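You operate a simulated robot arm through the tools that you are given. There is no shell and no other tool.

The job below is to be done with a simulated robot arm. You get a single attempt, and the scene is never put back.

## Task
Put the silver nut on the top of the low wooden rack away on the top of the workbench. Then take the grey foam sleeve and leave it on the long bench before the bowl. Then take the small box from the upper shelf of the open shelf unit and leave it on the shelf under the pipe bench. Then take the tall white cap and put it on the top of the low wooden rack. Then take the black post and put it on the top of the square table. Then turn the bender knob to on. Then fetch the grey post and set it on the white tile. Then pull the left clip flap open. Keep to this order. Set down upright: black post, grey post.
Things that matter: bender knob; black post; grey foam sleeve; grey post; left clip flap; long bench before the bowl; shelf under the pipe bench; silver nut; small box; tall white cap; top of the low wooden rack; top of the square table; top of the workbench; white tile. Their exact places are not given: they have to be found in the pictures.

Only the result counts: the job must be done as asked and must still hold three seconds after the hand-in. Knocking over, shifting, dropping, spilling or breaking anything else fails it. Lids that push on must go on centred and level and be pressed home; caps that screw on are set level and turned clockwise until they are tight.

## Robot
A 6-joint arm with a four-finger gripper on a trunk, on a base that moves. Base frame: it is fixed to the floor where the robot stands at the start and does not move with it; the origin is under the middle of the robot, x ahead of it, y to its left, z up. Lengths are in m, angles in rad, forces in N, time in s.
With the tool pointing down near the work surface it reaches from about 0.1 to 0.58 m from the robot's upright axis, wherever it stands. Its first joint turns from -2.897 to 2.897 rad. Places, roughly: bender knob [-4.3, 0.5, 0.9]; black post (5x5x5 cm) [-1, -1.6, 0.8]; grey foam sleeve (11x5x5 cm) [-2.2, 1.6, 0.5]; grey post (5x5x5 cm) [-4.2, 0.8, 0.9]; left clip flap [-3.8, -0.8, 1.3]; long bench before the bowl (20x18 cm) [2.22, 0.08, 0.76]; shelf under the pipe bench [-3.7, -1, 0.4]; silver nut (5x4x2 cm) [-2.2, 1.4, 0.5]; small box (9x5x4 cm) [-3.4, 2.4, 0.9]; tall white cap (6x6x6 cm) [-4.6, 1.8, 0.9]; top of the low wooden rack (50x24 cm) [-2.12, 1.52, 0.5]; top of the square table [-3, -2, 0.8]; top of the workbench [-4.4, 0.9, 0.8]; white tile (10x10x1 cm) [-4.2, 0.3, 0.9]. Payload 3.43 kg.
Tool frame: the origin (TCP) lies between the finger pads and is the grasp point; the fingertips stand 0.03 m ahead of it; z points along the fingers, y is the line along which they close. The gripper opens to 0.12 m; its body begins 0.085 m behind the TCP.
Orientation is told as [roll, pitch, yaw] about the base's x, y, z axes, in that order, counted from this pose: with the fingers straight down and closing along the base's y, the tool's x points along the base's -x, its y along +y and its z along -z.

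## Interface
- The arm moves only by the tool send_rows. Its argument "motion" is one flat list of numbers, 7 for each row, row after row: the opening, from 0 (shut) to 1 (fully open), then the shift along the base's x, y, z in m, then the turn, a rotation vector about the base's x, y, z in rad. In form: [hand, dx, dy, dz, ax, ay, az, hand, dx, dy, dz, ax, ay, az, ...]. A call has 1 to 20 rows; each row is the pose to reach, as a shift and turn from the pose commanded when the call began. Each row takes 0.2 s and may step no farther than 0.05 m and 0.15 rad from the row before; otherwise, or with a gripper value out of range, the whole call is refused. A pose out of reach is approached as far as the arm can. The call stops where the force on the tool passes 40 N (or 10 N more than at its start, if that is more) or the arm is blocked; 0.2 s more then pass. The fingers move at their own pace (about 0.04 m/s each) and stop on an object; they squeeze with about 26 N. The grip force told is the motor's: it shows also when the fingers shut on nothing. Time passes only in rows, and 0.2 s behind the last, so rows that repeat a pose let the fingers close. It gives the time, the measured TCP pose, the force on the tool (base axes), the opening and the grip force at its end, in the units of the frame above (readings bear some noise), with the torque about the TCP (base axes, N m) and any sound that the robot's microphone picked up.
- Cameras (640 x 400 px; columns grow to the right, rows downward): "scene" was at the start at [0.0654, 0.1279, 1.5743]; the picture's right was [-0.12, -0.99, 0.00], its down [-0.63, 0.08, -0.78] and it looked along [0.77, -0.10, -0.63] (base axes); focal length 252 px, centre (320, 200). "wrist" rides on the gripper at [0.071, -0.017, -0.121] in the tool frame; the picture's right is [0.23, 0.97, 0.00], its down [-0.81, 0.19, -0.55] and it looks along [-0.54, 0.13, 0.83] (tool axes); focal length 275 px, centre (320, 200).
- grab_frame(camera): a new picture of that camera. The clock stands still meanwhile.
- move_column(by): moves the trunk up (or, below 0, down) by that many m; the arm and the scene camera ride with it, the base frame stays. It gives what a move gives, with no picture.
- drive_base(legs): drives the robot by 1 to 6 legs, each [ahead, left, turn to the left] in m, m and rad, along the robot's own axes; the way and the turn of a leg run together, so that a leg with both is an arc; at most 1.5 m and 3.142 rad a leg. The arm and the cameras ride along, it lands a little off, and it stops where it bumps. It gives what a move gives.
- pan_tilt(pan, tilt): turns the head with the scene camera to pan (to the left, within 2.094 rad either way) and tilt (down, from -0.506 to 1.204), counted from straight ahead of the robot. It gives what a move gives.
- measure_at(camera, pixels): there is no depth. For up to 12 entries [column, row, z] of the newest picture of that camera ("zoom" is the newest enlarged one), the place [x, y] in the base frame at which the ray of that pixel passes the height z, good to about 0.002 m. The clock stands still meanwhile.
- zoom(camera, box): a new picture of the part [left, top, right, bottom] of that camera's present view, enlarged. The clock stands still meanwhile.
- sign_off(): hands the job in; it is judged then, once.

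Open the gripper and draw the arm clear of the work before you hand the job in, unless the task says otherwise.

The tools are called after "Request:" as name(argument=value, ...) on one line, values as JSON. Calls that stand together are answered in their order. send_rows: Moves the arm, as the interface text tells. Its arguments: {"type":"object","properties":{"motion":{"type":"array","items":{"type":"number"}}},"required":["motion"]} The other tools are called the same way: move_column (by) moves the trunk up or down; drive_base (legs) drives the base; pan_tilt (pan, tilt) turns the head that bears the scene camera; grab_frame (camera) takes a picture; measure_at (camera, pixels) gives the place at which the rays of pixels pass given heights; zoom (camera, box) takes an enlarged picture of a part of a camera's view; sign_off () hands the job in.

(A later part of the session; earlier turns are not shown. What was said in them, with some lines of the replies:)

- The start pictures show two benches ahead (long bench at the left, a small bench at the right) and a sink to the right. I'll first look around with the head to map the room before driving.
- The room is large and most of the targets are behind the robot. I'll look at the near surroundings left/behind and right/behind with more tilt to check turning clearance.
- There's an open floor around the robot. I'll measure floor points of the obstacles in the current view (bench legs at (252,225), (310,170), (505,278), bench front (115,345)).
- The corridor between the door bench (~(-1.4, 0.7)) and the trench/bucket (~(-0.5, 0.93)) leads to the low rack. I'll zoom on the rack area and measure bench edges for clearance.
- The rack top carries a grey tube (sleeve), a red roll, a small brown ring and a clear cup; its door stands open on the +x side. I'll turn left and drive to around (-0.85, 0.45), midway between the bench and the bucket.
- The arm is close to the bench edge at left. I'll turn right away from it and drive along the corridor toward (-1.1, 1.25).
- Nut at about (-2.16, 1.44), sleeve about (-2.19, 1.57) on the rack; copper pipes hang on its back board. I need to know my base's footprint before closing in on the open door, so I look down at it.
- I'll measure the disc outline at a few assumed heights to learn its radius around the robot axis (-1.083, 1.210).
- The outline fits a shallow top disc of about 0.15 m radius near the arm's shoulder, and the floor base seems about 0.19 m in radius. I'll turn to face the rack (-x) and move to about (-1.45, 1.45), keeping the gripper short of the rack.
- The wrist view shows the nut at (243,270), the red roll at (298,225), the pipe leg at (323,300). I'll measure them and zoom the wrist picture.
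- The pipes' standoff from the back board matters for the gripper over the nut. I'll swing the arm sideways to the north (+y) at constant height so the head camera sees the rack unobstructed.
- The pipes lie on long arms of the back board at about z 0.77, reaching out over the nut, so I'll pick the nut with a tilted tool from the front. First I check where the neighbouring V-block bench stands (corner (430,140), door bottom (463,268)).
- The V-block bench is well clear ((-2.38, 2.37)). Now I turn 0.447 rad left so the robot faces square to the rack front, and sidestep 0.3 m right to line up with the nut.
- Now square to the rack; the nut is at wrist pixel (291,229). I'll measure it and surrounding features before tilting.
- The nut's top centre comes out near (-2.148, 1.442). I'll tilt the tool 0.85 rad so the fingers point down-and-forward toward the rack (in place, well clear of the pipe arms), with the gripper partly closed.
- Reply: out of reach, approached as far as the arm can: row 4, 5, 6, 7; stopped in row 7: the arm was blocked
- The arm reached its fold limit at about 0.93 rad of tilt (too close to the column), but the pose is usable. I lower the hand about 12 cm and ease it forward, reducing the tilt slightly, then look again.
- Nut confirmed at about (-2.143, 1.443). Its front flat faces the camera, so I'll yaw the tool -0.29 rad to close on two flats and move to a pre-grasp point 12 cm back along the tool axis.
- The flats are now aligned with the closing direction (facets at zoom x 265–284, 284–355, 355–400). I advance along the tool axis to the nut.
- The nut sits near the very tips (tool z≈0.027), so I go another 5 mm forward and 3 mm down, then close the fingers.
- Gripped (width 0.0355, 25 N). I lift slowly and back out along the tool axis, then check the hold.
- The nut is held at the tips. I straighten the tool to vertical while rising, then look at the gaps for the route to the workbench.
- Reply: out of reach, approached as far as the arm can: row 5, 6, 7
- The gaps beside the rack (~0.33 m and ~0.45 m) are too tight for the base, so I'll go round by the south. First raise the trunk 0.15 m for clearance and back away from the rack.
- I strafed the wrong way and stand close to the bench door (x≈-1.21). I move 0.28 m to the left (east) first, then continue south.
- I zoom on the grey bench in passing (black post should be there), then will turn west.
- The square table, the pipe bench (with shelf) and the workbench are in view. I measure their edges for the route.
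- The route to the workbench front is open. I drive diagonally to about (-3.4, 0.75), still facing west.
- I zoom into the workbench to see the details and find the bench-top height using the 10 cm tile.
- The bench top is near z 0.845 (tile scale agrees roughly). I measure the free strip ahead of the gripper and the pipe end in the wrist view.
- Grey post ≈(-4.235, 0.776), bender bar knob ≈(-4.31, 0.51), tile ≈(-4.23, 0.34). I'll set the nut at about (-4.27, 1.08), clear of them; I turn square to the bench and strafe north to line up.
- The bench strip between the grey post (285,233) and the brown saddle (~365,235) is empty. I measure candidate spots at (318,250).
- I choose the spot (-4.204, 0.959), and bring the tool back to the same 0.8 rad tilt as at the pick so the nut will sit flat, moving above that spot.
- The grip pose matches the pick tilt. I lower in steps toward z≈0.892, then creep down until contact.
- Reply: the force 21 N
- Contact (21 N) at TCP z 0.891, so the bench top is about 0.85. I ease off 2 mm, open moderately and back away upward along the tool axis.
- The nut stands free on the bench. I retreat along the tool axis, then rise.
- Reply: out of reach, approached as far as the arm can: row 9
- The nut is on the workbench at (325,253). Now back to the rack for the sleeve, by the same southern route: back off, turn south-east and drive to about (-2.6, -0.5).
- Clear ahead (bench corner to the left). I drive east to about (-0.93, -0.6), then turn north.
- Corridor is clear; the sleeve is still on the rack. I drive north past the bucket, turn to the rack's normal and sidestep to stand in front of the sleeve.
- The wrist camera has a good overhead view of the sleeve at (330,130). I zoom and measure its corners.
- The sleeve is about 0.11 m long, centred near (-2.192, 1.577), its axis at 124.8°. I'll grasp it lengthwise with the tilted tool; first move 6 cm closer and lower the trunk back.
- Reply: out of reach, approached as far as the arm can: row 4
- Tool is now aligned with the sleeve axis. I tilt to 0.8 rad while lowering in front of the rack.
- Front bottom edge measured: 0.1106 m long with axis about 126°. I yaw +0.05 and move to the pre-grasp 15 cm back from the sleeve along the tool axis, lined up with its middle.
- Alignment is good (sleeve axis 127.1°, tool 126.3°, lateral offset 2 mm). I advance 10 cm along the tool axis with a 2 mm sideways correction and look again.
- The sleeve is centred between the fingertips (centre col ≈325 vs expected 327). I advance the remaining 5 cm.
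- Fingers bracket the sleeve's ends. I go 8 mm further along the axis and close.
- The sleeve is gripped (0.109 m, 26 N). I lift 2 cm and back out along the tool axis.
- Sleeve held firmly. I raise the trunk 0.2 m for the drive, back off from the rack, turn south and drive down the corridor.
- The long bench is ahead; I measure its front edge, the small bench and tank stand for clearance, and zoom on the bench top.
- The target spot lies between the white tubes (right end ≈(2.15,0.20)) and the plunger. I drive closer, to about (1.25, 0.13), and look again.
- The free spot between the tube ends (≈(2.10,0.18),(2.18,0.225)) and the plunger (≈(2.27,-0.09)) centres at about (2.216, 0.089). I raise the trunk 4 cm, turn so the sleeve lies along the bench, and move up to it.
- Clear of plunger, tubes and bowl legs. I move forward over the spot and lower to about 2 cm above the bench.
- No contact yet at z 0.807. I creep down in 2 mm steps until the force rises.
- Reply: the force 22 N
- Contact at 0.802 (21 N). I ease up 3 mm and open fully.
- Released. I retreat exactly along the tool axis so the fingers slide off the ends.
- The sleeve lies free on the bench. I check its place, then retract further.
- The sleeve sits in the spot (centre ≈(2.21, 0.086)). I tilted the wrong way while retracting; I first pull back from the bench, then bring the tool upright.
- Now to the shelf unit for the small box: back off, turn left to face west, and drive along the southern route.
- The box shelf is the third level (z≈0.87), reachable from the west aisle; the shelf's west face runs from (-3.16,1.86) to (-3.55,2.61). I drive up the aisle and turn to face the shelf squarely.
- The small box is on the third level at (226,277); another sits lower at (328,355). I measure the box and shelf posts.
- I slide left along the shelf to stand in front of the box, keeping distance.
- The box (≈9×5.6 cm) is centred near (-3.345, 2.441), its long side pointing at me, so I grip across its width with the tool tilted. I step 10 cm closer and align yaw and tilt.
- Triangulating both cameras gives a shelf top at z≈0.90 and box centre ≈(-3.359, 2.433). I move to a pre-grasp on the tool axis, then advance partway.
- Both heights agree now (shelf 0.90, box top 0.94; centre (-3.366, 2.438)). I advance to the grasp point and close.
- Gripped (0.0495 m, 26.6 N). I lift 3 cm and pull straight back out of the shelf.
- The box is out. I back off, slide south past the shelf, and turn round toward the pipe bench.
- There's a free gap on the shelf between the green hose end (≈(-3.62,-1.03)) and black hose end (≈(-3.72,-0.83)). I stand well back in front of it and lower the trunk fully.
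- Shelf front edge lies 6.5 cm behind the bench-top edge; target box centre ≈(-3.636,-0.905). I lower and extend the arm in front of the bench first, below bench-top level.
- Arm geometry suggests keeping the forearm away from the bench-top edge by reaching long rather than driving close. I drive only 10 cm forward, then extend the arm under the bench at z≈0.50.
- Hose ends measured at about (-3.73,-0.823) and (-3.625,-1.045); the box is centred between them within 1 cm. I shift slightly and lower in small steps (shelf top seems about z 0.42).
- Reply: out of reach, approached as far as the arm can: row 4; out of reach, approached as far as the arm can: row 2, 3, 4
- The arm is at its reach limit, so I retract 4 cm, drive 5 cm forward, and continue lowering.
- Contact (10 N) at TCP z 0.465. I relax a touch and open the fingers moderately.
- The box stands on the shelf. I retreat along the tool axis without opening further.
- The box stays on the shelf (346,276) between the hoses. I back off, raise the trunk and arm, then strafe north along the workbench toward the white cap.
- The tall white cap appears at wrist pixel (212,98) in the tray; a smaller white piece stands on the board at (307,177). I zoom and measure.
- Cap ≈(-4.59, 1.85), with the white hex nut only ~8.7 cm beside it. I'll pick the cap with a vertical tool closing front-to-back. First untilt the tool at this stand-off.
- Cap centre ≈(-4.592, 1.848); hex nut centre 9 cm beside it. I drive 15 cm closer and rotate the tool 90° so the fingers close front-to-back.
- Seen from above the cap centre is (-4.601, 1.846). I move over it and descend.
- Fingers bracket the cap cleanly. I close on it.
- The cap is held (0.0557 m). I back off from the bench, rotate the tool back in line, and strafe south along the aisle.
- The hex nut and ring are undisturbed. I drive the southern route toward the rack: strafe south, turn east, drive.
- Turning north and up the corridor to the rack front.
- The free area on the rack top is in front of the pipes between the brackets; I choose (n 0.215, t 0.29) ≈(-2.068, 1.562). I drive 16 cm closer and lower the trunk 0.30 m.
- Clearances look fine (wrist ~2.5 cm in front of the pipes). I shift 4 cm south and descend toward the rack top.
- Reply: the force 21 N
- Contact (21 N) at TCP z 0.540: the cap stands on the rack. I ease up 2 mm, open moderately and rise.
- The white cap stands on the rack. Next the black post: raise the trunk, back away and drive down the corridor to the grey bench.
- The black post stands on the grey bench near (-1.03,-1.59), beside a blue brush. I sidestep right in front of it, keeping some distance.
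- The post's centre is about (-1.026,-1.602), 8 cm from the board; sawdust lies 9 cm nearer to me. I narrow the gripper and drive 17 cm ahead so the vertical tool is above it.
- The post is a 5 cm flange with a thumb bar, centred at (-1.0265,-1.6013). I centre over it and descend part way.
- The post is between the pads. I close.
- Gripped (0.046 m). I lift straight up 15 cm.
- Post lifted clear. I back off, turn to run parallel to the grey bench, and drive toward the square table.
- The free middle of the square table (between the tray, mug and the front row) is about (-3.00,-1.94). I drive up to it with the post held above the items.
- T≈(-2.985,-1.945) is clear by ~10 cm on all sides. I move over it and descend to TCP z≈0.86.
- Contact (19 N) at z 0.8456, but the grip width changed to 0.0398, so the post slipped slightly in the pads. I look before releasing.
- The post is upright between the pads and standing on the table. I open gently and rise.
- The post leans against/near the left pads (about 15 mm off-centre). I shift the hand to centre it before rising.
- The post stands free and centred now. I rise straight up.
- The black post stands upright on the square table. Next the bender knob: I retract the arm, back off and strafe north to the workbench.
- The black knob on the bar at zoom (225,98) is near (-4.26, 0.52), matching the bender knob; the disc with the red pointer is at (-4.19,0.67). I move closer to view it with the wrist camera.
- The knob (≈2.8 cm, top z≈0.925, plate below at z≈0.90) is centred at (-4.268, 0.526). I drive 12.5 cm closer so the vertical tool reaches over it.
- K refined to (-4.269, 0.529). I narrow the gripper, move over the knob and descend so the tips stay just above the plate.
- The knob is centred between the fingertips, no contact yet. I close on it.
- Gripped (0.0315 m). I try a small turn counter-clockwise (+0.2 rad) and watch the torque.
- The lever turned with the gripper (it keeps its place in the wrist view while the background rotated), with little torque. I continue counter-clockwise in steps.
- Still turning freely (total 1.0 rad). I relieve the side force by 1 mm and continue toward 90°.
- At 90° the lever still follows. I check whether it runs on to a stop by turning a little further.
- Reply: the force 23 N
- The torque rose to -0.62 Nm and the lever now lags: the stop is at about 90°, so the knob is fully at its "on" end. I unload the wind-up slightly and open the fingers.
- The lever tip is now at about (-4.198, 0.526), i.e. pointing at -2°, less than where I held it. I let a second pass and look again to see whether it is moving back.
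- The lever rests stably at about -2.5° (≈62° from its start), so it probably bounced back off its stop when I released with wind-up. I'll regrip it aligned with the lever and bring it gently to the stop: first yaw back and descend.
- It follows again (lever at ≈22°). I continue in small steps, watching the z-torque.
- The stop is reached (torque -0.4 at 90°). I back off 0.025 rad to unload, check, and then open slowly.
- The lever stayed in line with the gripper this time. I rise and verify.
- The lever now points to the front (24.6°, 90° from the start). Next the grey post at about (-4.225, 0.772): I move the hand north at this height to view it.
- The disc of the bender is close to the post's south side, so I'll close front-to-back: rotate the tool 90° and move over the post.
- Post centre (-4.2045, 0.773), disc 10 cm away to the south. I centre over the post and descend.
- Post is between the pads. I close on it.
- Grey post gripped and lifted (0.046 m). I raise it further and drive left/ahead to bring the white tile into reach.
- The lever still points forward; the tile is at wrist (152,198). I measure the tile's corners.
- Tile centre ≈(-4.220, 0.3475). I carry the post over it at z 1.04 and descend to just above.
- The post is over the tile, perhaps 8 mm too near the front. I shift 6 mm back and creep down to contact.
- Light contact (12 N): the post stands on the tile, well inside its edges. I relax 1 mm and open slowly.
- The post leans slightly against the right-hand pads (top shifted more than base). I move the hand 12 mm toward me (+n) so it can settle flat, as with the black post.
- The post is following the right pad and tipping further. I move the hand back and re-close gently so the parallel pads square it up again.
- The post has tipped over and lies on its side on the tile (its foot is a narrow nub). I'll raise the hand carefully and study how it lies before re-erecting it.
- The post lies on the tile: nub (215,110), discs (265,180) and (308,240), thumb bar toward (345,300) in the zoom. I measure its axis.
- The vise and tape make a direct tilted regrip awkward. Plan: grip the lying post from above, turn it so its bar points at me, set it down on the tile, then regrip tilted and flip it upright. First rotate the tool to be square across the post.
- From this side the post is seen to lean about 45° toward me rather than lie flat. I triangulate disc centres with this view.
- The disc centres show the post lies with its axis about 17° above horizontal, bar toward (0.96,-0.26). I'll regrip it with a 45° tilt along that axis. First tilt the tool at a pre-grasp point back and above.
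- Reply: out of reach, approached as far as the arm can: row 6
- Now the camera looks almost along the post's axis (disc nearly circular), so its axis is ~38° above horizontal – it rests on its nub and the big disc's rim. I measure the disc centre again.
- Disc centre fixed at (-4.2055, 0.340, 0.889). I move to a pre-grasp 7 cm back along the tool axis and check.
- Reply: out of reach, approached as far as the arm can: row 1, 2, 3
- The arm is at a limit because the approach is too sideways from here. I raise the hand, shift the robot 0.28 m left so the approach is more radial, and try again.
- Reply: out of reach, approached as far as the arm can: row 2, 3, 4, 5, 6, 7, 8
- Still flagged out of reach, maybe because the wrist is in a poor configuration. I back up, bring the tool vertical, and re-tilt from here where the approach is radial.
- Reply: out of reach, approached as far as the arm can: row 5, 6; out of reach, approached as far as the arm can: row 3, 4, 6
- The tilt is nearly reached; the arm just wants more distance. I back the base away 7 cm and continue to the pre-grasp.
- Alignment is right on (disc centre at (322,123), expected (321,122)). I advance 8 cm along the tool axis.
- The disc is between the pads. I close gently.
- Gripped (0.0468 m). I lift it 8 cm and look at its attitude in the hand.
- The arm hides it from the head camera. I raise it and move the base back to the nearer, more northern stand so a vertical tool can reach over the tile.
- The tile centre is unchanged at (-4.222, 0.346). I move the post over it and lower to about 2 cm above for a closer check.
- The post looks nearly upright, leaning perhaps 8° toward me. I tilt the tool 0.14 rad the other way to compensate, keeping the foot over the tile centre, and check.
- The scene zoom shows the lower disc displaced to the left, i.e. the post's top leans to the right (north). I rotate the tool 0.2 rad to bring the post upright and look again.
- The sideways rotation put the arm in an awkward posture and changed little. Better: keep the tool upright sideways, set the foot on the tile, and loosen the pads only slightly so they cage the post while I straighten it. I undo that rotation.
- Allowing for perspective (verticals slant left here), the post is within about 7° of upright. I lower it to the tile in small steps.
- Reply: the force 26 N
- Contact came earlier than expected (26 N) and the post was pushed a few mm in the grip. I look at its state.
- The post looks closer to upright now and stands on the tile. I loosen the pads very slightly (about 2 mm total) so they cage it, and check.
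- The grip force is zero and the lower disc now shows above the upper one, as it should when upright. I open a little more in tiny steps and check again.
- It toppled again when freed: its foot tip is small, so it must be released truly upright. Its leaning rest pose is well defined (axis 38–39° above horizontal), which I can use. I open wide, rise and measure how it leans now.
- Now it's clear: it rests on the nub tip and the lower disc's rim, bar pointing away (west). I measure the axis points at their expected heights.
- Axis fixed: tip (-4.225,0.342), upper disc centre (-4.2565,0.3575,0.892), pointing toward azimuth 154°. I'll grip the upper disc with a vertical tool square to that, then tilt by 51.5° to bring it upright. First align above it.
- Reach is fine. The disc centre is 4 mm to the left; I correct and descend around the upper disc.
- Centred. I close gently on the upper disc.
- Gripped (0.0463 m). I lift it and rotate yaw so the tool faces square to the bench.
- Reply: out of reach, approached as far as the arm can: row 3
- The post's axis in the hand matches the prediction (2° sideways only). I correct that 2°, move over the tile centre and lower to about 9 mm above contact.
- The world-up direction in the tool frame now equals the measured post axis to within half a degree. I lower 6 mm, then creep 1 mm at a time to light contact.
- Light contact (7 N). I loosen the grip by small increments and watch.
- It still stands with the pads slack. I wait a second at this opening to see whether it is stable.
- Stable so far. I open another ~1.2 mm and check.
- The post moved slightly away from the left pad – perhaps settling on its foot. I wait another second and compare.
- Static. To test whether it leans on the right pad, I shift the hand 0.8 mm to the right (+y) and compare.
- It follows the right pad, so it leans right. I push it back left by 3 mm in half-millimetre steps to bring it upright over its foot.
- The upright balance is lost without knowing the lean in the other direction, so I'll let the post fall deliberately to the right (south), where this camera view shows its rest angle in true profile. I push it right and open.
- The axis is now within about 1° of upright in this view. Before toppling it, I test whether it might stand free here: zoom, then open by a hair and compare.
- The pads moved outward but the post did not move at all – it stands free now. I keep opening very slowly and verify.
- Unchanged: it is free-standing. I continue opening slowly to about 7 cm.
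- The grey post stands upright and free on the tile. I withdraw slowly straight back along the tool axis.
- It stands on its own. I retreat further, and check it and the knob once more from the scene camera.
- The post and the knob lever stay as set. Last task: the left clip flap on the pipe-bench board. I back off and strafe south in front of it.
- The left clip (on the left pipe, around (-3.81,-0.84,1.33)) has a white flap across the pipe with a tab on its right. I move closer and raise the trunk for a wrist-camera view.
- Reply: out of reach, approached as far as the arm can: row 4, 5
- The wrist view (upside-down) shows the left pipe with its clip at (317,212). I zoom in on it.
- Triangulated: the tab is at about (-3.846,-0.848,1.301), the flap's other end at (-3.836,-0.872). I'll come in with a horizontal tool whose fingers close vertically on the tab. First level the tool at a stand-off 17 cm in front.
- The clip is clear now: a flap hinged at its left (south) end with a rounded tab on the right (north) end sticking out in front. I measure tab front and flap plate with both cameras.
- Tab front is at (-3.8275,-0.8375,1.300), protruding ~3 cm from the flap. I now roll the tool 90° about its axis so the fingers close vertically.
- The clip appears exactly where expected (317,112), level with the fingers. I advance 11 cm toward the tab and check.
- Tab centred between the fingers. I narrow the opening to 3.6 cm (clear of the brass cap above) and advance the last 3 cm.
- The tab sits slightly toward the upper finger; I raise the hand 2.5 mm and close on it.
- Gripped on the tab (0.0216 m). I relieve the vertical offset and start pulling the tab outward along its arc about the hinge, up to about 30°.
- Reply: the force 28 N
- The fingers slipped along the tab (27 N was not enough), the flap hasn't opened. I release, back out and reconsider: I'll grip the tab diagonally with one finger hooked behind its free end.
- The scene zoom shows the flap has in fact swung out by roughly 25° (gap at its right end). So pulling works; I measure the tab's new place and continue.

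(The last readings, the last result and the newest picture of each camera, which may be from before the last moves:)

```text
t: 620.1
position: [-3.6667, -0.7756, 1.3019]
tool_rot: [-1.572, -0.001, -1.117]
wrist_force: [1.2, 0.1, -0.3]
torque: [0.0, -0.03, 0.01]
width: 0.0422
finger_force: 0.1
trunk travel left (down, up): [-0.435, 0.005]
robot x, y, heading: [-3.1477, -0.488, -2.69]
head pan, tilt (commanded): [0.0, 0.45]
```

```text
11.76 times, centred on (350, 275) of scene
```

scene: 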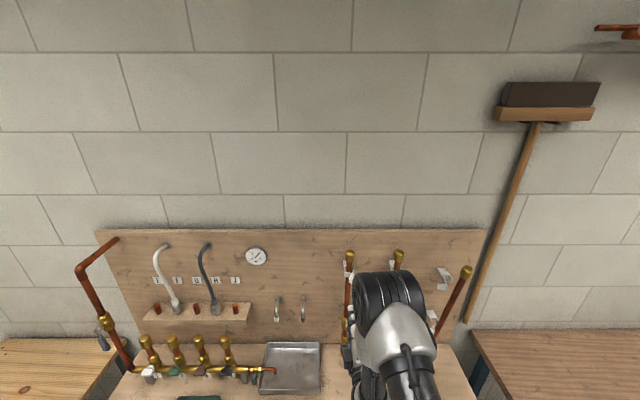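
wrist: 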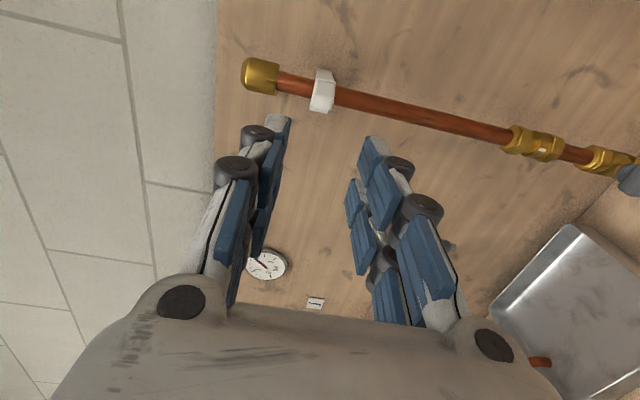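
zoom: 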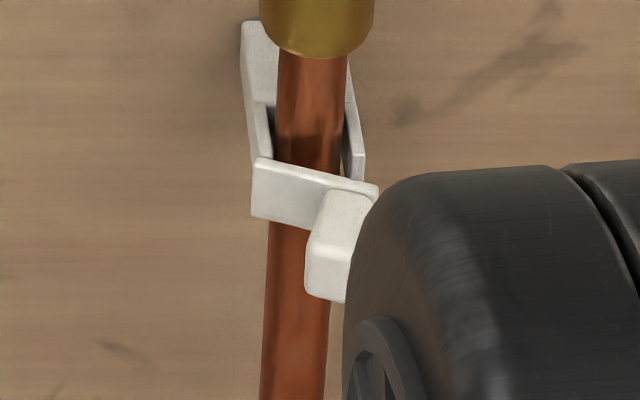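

The flap is ajar with its tab swung toward the left. I re-approach the tab at its new place and grip it again; this time I'll rotate the tool together with the flap.

Request:
send_rows(motion=[0.32, -0.03, -0.0135, -0.001, 0, 0, 0, 0.32, -0.06, -0.027, -0.002, 0, 0, 0, 0.32, -0.09, -0.041, -0.002, 0, 0, 0, 0.32, -0.12, -0.0545, -0.002, 0, 0, 0, 0.32, -0.1467, -0.0667, -0.002, 0, 0, 0])

Request:
grab_frame(camera="wrist")

Request:
zoom(camera="wrist", box=[220, 80, 420, 240])

```text
t: 621.3
position: [-3.8143, -0.844, 1.2968]
tool_rot: [-1.57, -0.001, -1.116]
wrist_force: [-0.2, 0.6, 0.8]
torque: [0.02, 0.01, 0.03]
width: 0.0385
finger_force: 0.1
trunk travel left (down, up): [-0.435, 0.005]
robot x, y, heading: [-3.1478, -0.4876, -2.692]
head pan, tilt (commanded): [0.0, 0.45]
```

```text
taken
```

wrist: 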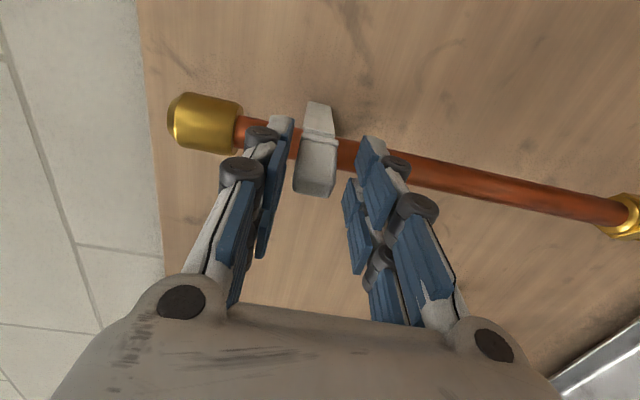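

```text
2.50 times, centred on (320, 160) of wrist
```

zoom: 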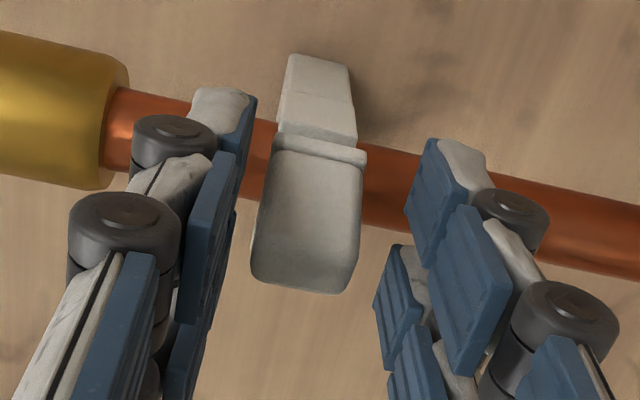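

The tab lies between the fingers. I raise 3 mm, close, and pull along the arc while rotating the tool with the flap (30° first).

Request:
send_rows(motion=[0.32, 0, 0, 0.0028, 0, 0, 0, 0.2, 0, 0, 0.0028, 0, 0, 0, 0.05, 0, 0, 0.0028, 0, 0, 0, 0.05, 0, 0, 0.0028, 0, 0, 0, 0.05, 0, 0, 0.0028, 0, 0, 0])

Request:
send_rows(motion=[0.05, 0.0048, -0.0044, 0, 0, 0, -0.131, 0.05, 0.009, -0.0095, 0, 0, 0, -0.262, 0.05, 0.0125, -0.0151, 0, 0, 0, -0.393, 0.05, 0.0153, -0.0211, 0, 0, 0, -0.524])

Request:
grab_frame(camera="wrist")

Request:
grab_frame(camera="scene")

Request:
zoom(camera="scene", box=[325, 245, 385, 305])

```text
t: 622.5
position: [-3.8143, -0.8433, 1.3007]
tool_rot: [-1.569, -0.001, -1.118]
wrist_force: [1.0, -0.2, -6.0]
torque: [0.03, -0.2, 0.04]
width: 0.022
finger_force: 44.4
trunk travel left (down, up): [-0.435, 0.005]
robot x, y, heading: [-3.1477, -0.4884, -2.688]
head pan, tilt (commanded): [0.0, 0.45]
```

```text
t: 623.5
position: [-3.7998, -0.8623, 1.3002]
tool_rot: [-1.568, 0.002, -1.645]
wrist_force: [8.5, 2.9, -14.9]
torque: [-0.31, -0.1, -0.02]
width: 0.0216
finger_force: 44.7
trunk travel left (down, up): [-0.435, 0.005]
robot x, y, heading: [-3.1469, -0.4863, -2.689]
head pan, tilt (commanded): [0.0, 0.45]
```

```text
taken
```

wrist: 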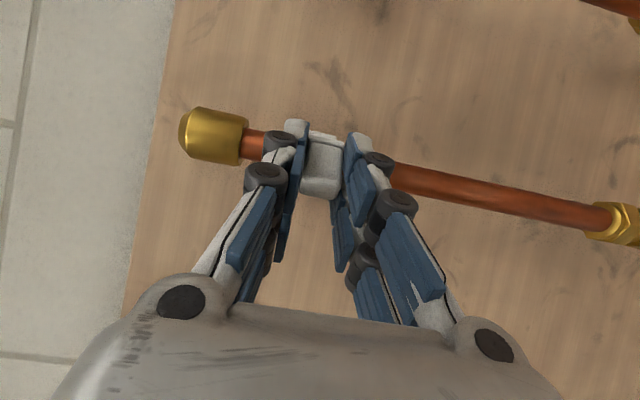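

```text
taken
```

scene: 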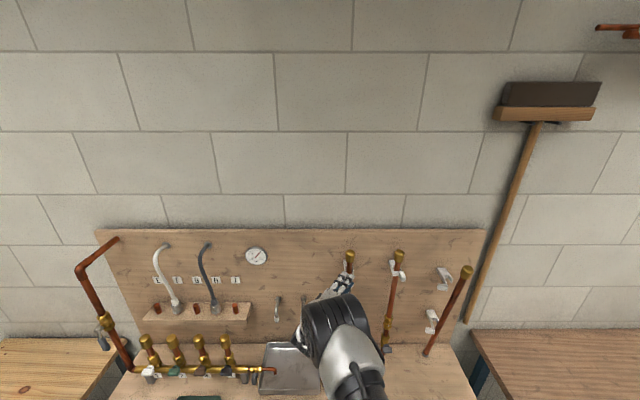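

```text
6.67 times, centred on (355, 275) of scene
```

zoom: 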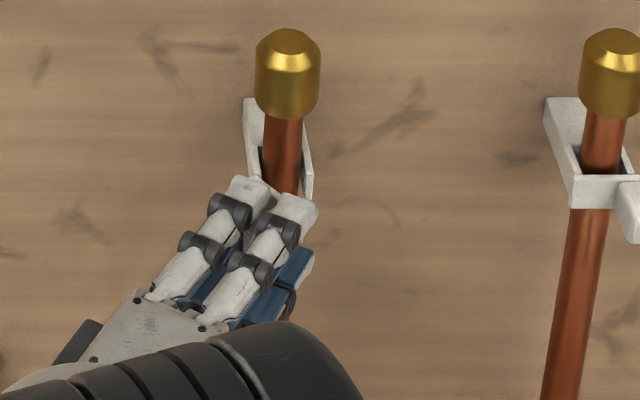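

The flap follows with little force. I continue the arc another 45°.

Request:
send_rows(motion=[0.05, 0.0019, -0.0063, 0, 0, 0, -0.131, 0.05, 0.003, -0.0127, 0, 0, 0, -0.262, 0.05, 0.0032, -0.0194, 0, 0, 0, -0.393, 0.05, 0.0027, -0.0259, 0, 0, 0, -0.524, 0.05, 0.0011, -0.0323, 0, 0, 0, -0.655, 0.05, -0.0011, -0.0384, 0, 0, 0, -0.785])

Request:
grab_frame(camera="wrist")

Request:
grab_frame(camera="scene")

Request:
zoom(camera="scene", box=[315, 240, 385, 310])

```text
t: 624.5
position: [-3.7941, -0.8823, 1.3008]
tool_rot: [-1.557, 0.007, -2.1]
wrist_force: [-27.9, -16.5, -15.3]
torque: [-0.69, -0.24, 0.86]
width: 0.0217
finger_force: 44.9
out of reach, approached as far as the arm can: row 4
trunk travel left (down, up): [-0.435, 0.005]
robot x, y, heading: [-3.1505, -0.4886, -2.689]
head pan, tilt (commanded): [0.0, 0.45]
stopped in row 4: the force on the tool passed its limit at 51 N (the readings are from after the stop); the commanded pose is now the measured one
```

```text
taken
```

wrist: 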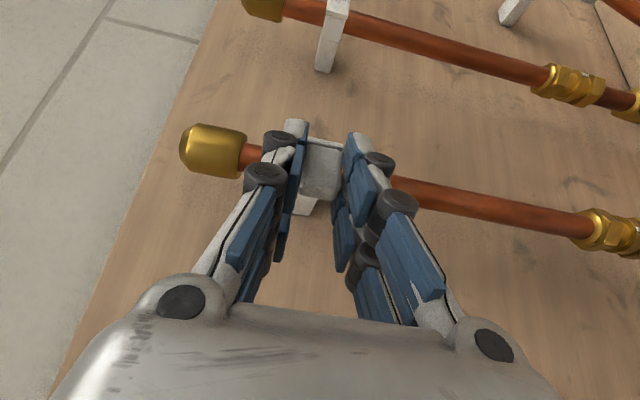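

```text
taken
```

scene: 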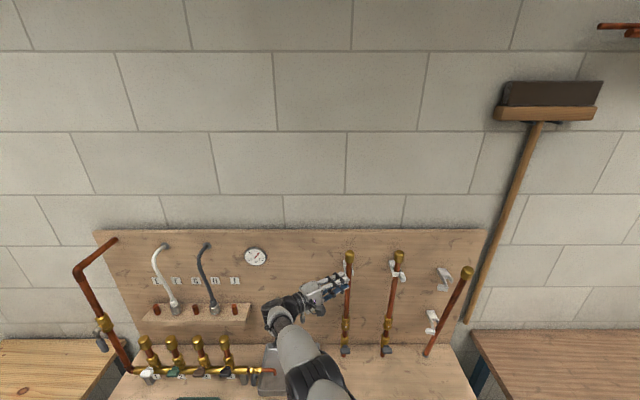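

```text
5.71 times, centred on (350, 275) of scene
```

zoom: 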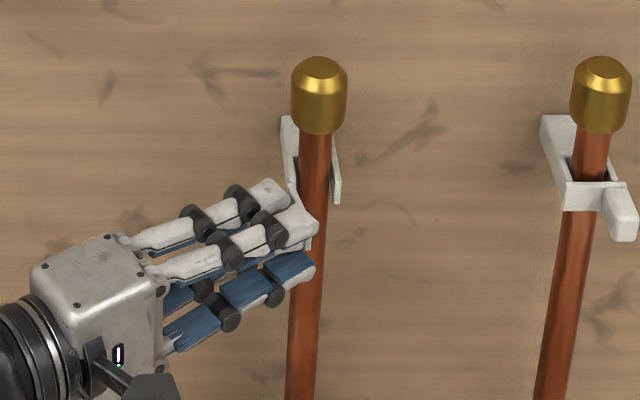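

The force limit stopped the move at about 75–80° of opening. I release, retreat along the tool axis and inspect.

Request:
send_rows(motion=[0.2, 0, 0, 0, 0, 0, 0, 0.35, 0, 0, 0, 0, 0, 0, 0.38, 0.009, -0.005, 0, 0, 0, 0, 0.38, 0.026, -0.015, 0, 0, 0, 0, 0.38, 0.052, -0.03, 0, 0, 0, 0, 0.38, 0.086, -0.05, 0, 0, 0, 0])

Request:
grab_frame(camera="wrist")

Request:
grab_frame(camera="scene")

Request:
zoom(camera="scene", box=[325, 245, 385, 305])

```text
t: 625.9
position: [-3.7002, -0.9302, 1.3063]
tool_rot: [-1.567, 0.001, -2.113]
wrist_force: [0.2, -0.5, -0.5]
torque: [0.01, 0.01, 0.0]
width: 0.0452
finger_force: 0.0
trunk travel left (down, up): [-0.435, 0.005]
robot x, y, heading: [-3.1465, -0.4887, -2.691]
head pan, tilt (commanded): [0.0, 0.45]
```

```text
taken
```

wrist: 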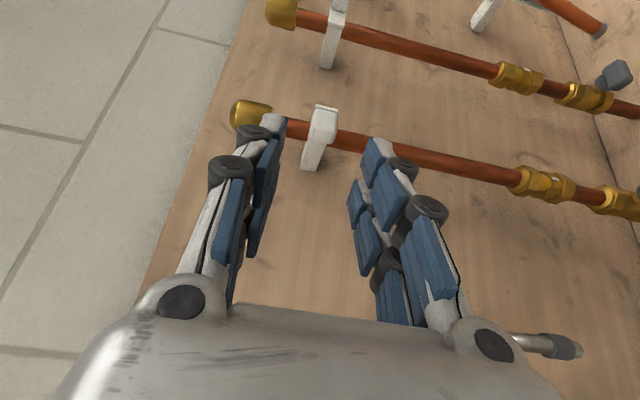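

```text
taken
```

scene: 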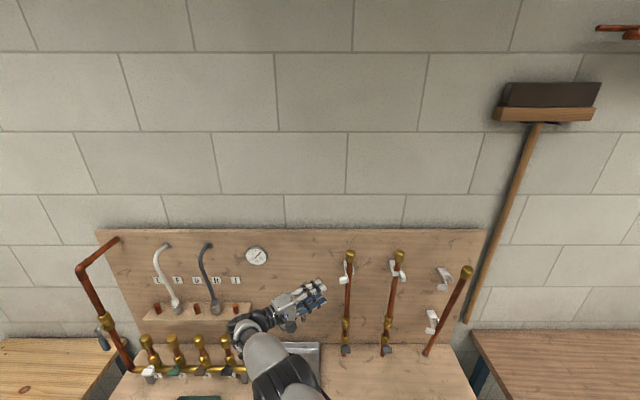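

```text
6.67 times, centred on (355, 275) of scene
```

zoom: 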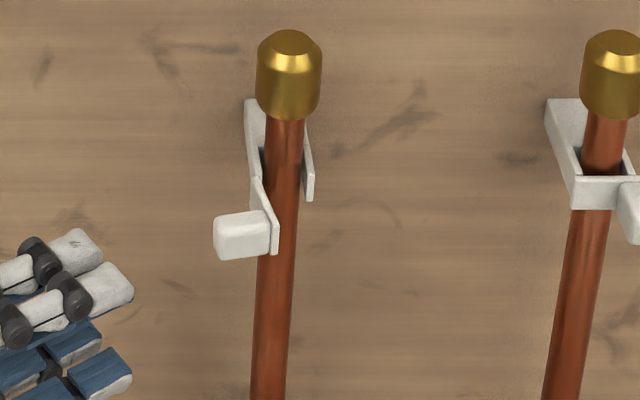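

The left flap now stands open at roughly 73° with the pipe uncovered. To be sure, I'll push it further open from its inner side: reposition to its right with closed fingers.

Request:
send_rows(motion=[0.2, 0.01, 0.01, -0.001, 0, 0, 0.124, 0.1, 0.015, 0.03, -0.002, 0, 0, 0.248, 0.0, 0.015, 0.05, -0.003, 0, 0, 0.372, 0.0, 0.01, 0.07, -0.004, 0, 0, 0.496, 0.0, 0.0, 0.09, -0.005, 0, 0, 0.62, 0.0, -0.01, 0.11, -0.005, 0, 0, 0.744, 0.0, -0.02, 0.13, -0.005, 0, 0, 0.868, 0.0, -0.0356, 0.15, -0.006, 0, 0, 0.99])

Request:
grab_frame(camera="wrist")

Request:
zoom(camera="scene", box=[325, 245, 385, 305])

```text
t: 627.7
position: [-3.7395, -0.7759, 1.2993]
tool_rot: [-1.568, 0.0, -1.122]
wrist_force: [-0.6, 1.0, -0.6]
torque: [0.03, 0.01, 0.08]
width: 0.0001
finger_force: 26.3
trunk travel left (down, up): [-0.435, 0.005]
robot x, y, heading: [-3.1475, -0.488, -2.686]
head pan, tilt (commanded): [0.0, 0.45]
```

```text
taken
```

wrist: 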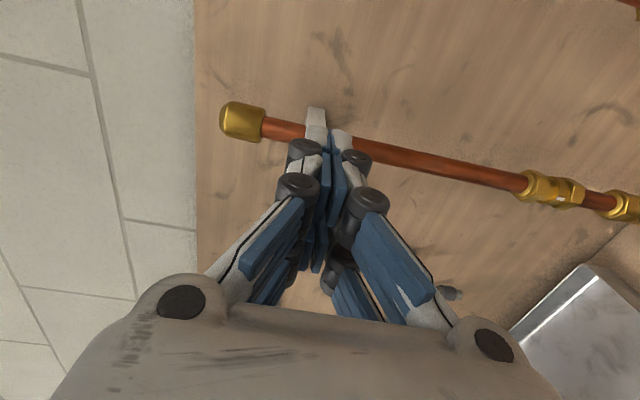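

```text
6.67 times, centred on (355, 275) of scene
```

zoom: 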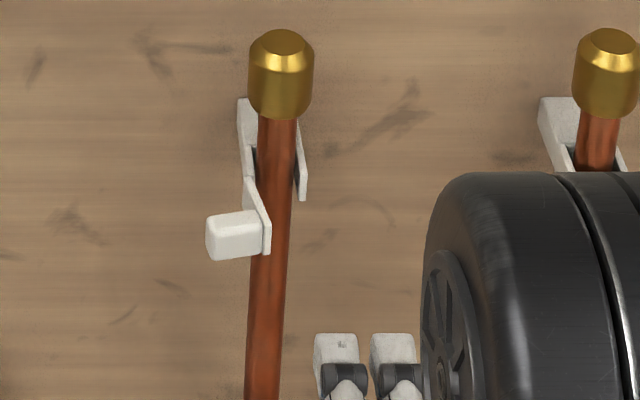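

The flap stays where I left it. I advance with closed fingers just right of it (in front of the pipe), then push it leftward in small steps.

Request:
send_rows(motion=[0, -0.029, -0.014, 0.001, 0, 0, 0, 0, -0.058, -0.028, 0.001, 0, 0, 0, 0, -0.0867, -0.0422, 0.001, 0, 0, 0, 0, -0.0832, -0.0494, 0.001, 0, 0, 0, 0, -0.0797, -0.0566, 0.001, 0, 0, 0])

Request:
grab_frame(camera="wrist")

Request:
grab_frame(camera="scene")

Request:
zoom(camera="scene", box=[325, 245, 385, 305])

```text
t: 628.9
position: [-3.8176, -0.836, 1.3004]
tool_rot: [-1.567, 0.004, -1.122]
wrist_force: [0.3, 0.1, -0.1]
torque: [0.0, 0.04, -0.01]
width: 0.0001
finger_force: 25.9
trunk travel left (down, up): [-0.435, 0.005]
robot x, y, heading: [-3.1466, -0.4854, -2.688]
head pan, tilt (commanded): [0.0, 0.45]
```

```text
taken
```

wrist: 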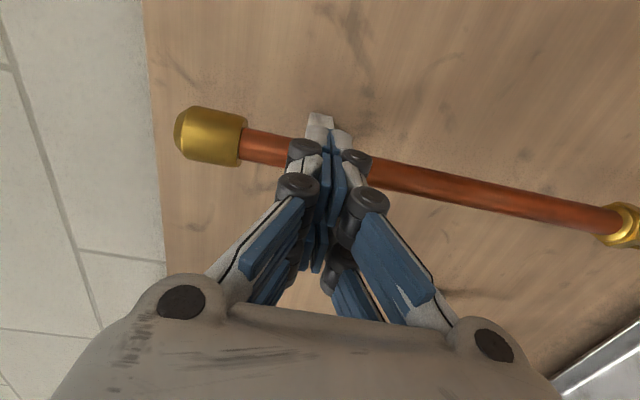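

```text
taken
```

scene: 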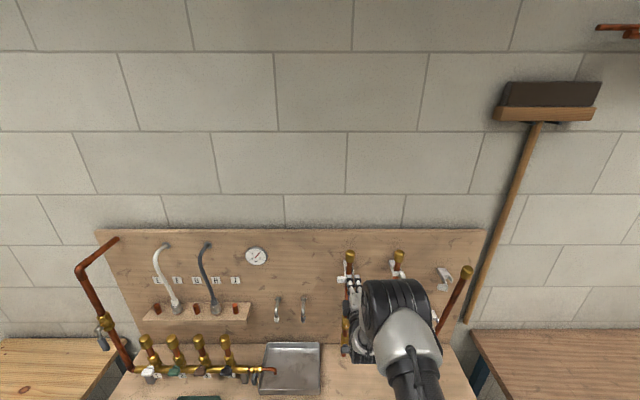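

```text
6.67 times, centred on (355, 275) of scene
```

zoom: 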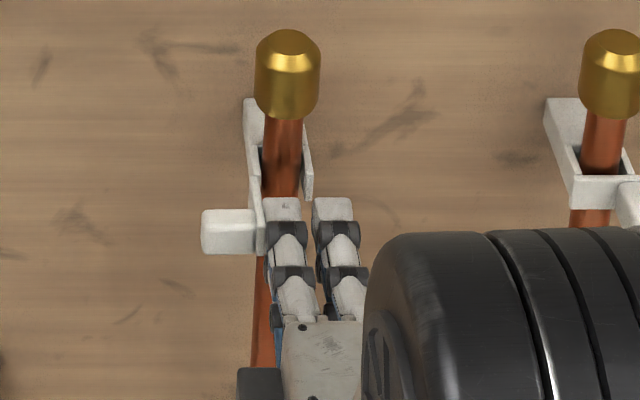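

The fingers have pushed the flap to about 90° with negligible force. I push a little further.

Request:
send_rows(motion=[0, 0.0018, -0.0036, 0, 0, 0, 0, 0, 0.0035, -0.0072, 0, 0, 0, 0, 0, 0.0053, -0.0108, 0, 0, 0, 0, 0, 0.007, -0.0144, 0, 0, 0, 0, 0, 0.0079, -0.0162, 0, 0, 0, 0])

Request:
grab_frame(camera="scene")

Request:
zoom(camera="scene", box=[325, 245, 385, 305])

```text
t: 630.1
position: [-3.8154, -0.8405, 1.3015]
tool_rot: [-1.565, -0.003, -1.139]
wrist_force: [-8.5, 33.8, -0.4]
torque: [-0.03, 0.11, -0.78]
width: 0.006
finger_force: 33.7
trunk travel left (down, up): [-0.435, 0.005]
robot x, y, heading: [-3.1459, -0.4848, -2.689]
head pan, tilt (commanded): [0.0, 0.45]
```

```text
taken
```

scene: 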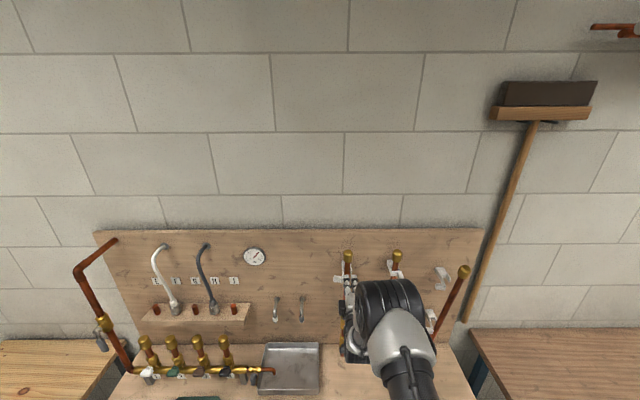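

```text
6.67 times, centred on (355, 275) of scene
```

zoom: 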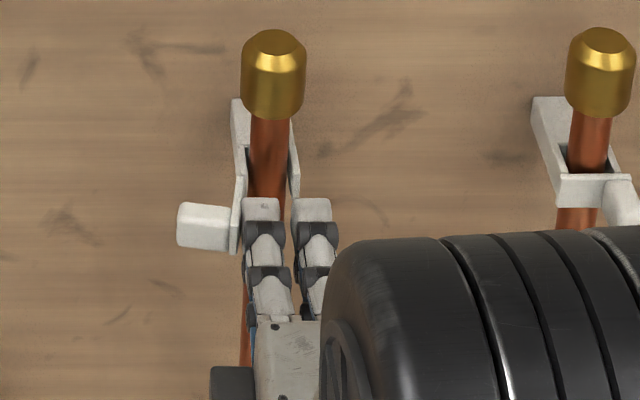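

The push met a stop (34 N): the flap is fully open. I relieve sideways and back the hand straight out.

Request:
send_rows(motion=[0, -0.004, 0.008, 0, 0, 0, 0, 0, -0.008, 0.0165, 0, 0, 0, 0, 0, -0.012, 0.0245, 0, 0, 0, 0, 0, 0.015, 0.0377, 0, 0, 0, 0, 0, 0.05, 0.0547, 0, 0, 0, 0, 0, 0.09, 0.0742, 0, 0, 0, 0, 0, 0.13, 0.0937, 0, 0, 0, 0])

Request:
grab_frame(camera="scene")

Request:
zoom(camera="scene", box=[325, 235, 405, 305])

```text
t: 631.7
position: [-3.6774, -0.7564, 1.2986]
tool_rot: [-1.568, 0.002, -1.123]
wrist_force: [-0.1, 0.2, 0.6]
torque: [-0.03, 0.0, 0.0]
width: 0.0
finger_force: 34.0
trunk travel left (down, up): [-0.435, 0.005]
robot x, y, heading: [-3.1493, -0.4836, -2.686]
head pan, tilt (commanded): [0.0, 0.45]
```

```text
taken
```

scene: 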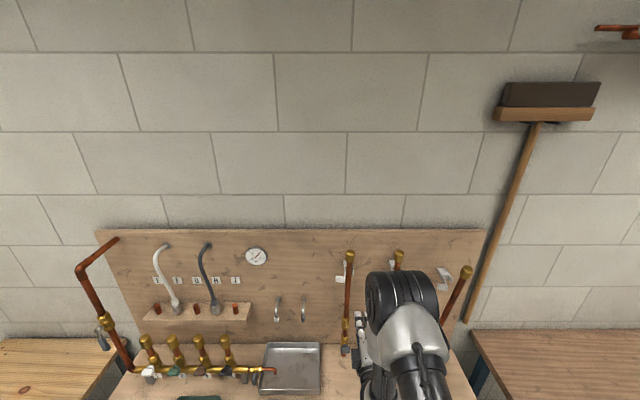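

```text
5.71 times, centred on (365, 270) of scene
```

zoom: 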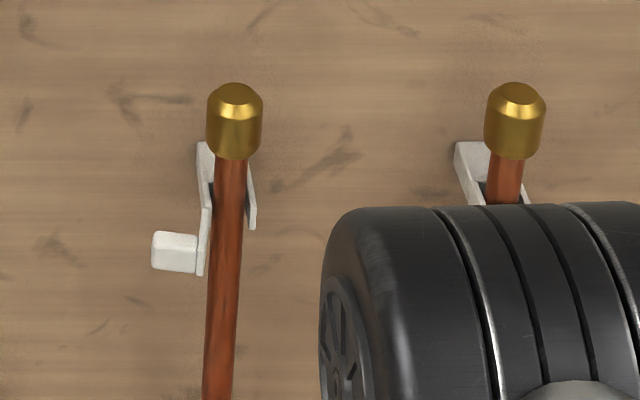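

The flap is fully open and the pipe stays in place. I back away, then check the black post on the square table and the grey post on the tile.

Request:
drive_base(legs=[[-0.3, 0, 0]])

Request:
pan_tilt(pan=0.9, tilt=0.6)

Request:
grab_frame(camera="scene")

Request:
zoom(camera="scene", box=[230, 180, 430, 320])

Request:
pan_tilt(pan=-0.7, tilt=0.55)

Request:
grab_frame(camera="scene")

```text
t: 633.7
position: [-3.4096, -0.6272, 1.2986]
tool_rot: [-1.567, 0.002, -1.119]
wrist_force: [-0.9, -0.3, 0.3]
torque: [0.0, 0.01, 0.0]
width: 0.0001
finger_force: 33.1
trunk travel left (down, up): [-0.435, 0.005]
robot x, y, heading: [-2.8743, -0.3572, -2.683]
head pan, tilt (commanded): [0.0, 0.45]
```

```text
t: 634.9
position: [-3.4097, -0.628, 1.2992]
tool_rot: [-1.567, 0.002, -1.119]
wrist_force: [0.3, 0.0, 0.3]
torque: [0.03, 0.01, 0.0]
width: 0.0
finger_force: 33.6
trunk travel left (down, up): [-0.435, 0.005]
robot x, y, heading: [-2.8778, -0.3545, -2.682]
head pan, tilt (commanded): [0.901, 0.6]
```

```text
taken
```

scene: 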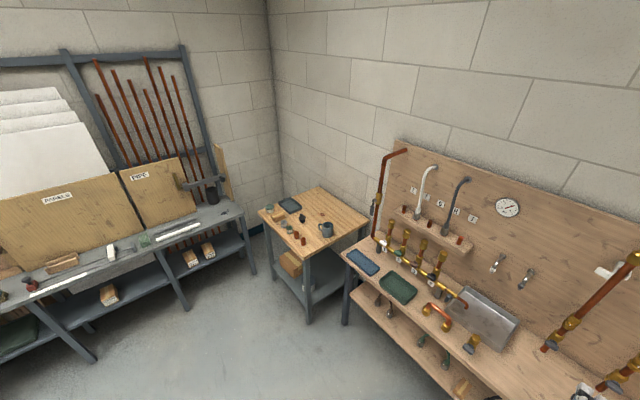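

```text
2.86 times, centred on (330, 250) of scene
```

zoom: 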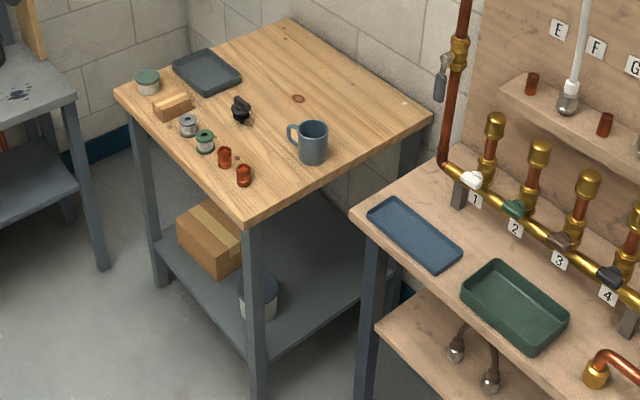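

```text
t: 636.6
position: [-3.4103, -0.6279, 1.2984]
tool_rot: [-1.565, 0.001, -1.118]
wrist_force: [0.1, -0.2, -0.3]
torque: [0.0, 0.0, 0.01]
width: 0.0
finger_force: 33.1
trunk travel left (down, up): [-0.435, 0.005]
robot x, y, heading: [-2.8767, -0.3563, -2.686]
head pan, tilt (commanded): [-0.7, 0.55]
```

```text
taken
```

scene: 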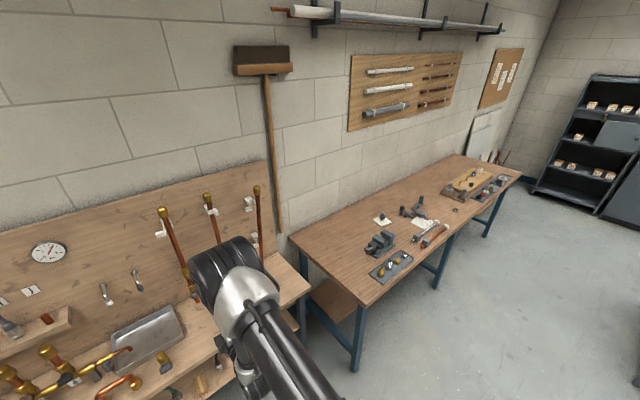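

Request:
zoom(camera="scene", box=[360, 200, 440, 250])

Request:
pan_tilt(pan=0.9, tilt=0.6)

Request:
zoom(camera="scene", box=[275, 200, 335, 240])

```text
8.00 times, centred on (400, 225) of scene
```

zoom: 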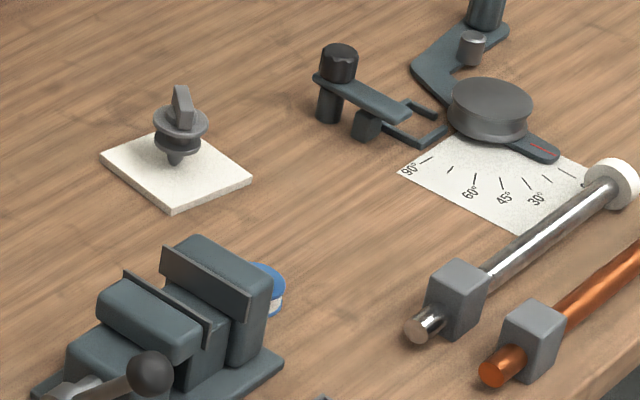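

```text
t: 638.3
position: [-3.4098, -0.6275, 1.2984]
tool_rot: [-1.567, 0.002, -1.12]
wrist_force: [0.2, -0.1, 0.2]
torque: [0.04, 0.01, -0.01]
width: 0.0001
finger_force: 33.6
trunk travel left (down, up): [-0.435, 0.005]
robot x, y, heading: [-2.8773, -0.3521, -2.681]
head pan, tilt (commanded): [0.901, 0.6]
```

```text
10.00 times, centred on (305, 220) of scene
```

zoom: 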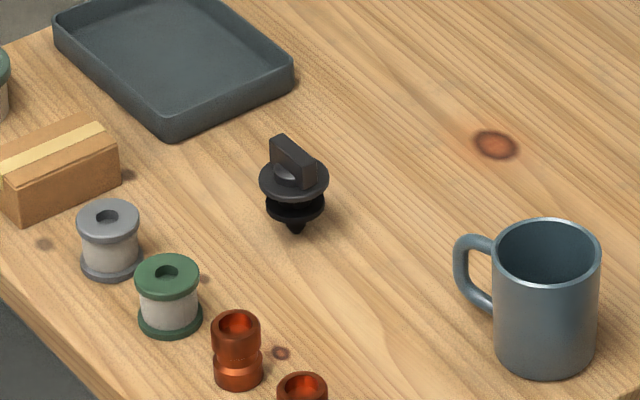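

Both posts stand upright (black on the table, grey on the tile), and the knob lever is at its on end. Finally I open the gripper, retract a little and look once more at the flap.

Request:
send_rows(motion=[0.5, 0.01, 0.005, 0, 0, 0, 0, 1, 0.02, 0.01, 0, 0, 0, 0, 1, 0.03, 0.015, 0, 0, 0, 0, 1, 0.03, 0.015, 0, 0, 0, 0, 1, 0.03, 0.015, 0, 0, 0, 0, 1, 0.03, 0.015, 0, 0, 0, 0])

Request:
pan_tilt(pan=0.1, tilt=0.45)

Request:
grab_frame(camera="scene")

Request:
zoom(camera="scene", box=[280, 190, 440, 310])

```text
t: 639.7
position: [-3.3796, -0.6126, 1.2983]
tool_rot: [-1.567, 0.001, -1.119]
wrist_force: [-0.1, -0.1, -0.8]
torque: [0.01, -0.03, 0.02]
width: 0.1006
finger_force: 0.1
trunk travel left (down, up): [-0.435, 0.005]
robot x, y, heading: [-2.8809, -0.3551, -2.687]
head pan, tilt (commanded): [0.901, 0.6]
```

```text
t: 640.8
position: [-3.3803, -0.613, 1.298]
tool_rot: [-1.567, 0.002, -1.119]
wrist_force: [-0.6, -1.0, 0.1]
torque: [0.0, -0.01, 0.0]
width: 0.12
finger_force: 0.0
trunk travel left (down, up): [-0.435, 0.005]
robot x, y, heading: [-2.8786, -0.3582, -2.684]
head pan, tilt (commanded): [0.099, 0.45]
```

```text
taken
```

scene: 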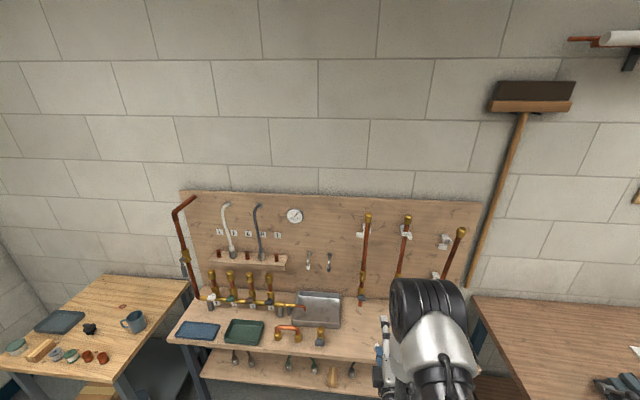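

```text
3.33 times, centred on (360, 250) of scene
```

zoom: 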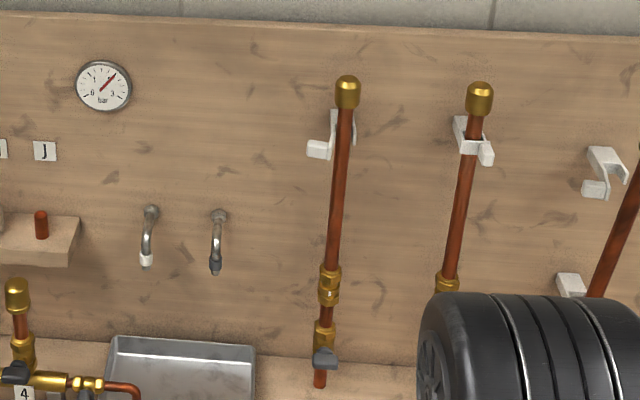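

The left flap stands open just like the other open clip at (600,175), the gripper is open and the arm is clear of everything. All eight steps are done, so I hand in.

Request:
sign_off()

```text
The job is handed in.
```

I did all eight steps in the order you gave, then handed the job in. I don't know the judge's result. I did not go back to re-check the nut, sleeve, box and cap after setting them down; the rest I checked in pictures near the end.

| Step | Where it ended up |
|---|---|
| Silver nut | On the workbench top, clear of the bender |
| Grey foam sleeve | On the long bench before the bowl, centred at about (2.21, 0.09) |
| Small box | On the shelf under the pipe bench, between the green and black hoses |
| Tall white cap | Standing on top of the low wooden rack, in front of the pipes |
| Black post | Upright on the square table; still standing in a picture near the end |
| Bender knob | Turned 90° counter-clockwise until it met a stop |
| Grey post | Upright on the white tile; still standing in a picture near the end |
| Left clip flap | Pulled open until it met its stop, with the pipe still in place |

**Uncertain points:**
- **Bender knob:** I saw no "on" label. I took the far stop as "on" because the knob turned freely that way and stopped there. It came part-way back when I first let go, so I regripped it and brought it gently back to the stop.
- **Grey post:** It tipped over on the tile twice while I was releasing it. I regripped it each time until it stood free. It stands on a very narrow foot, and so does the black post.

As far as I saw, nothing else was knocked or moved. I left the gripper open and the arm clear of the benches.
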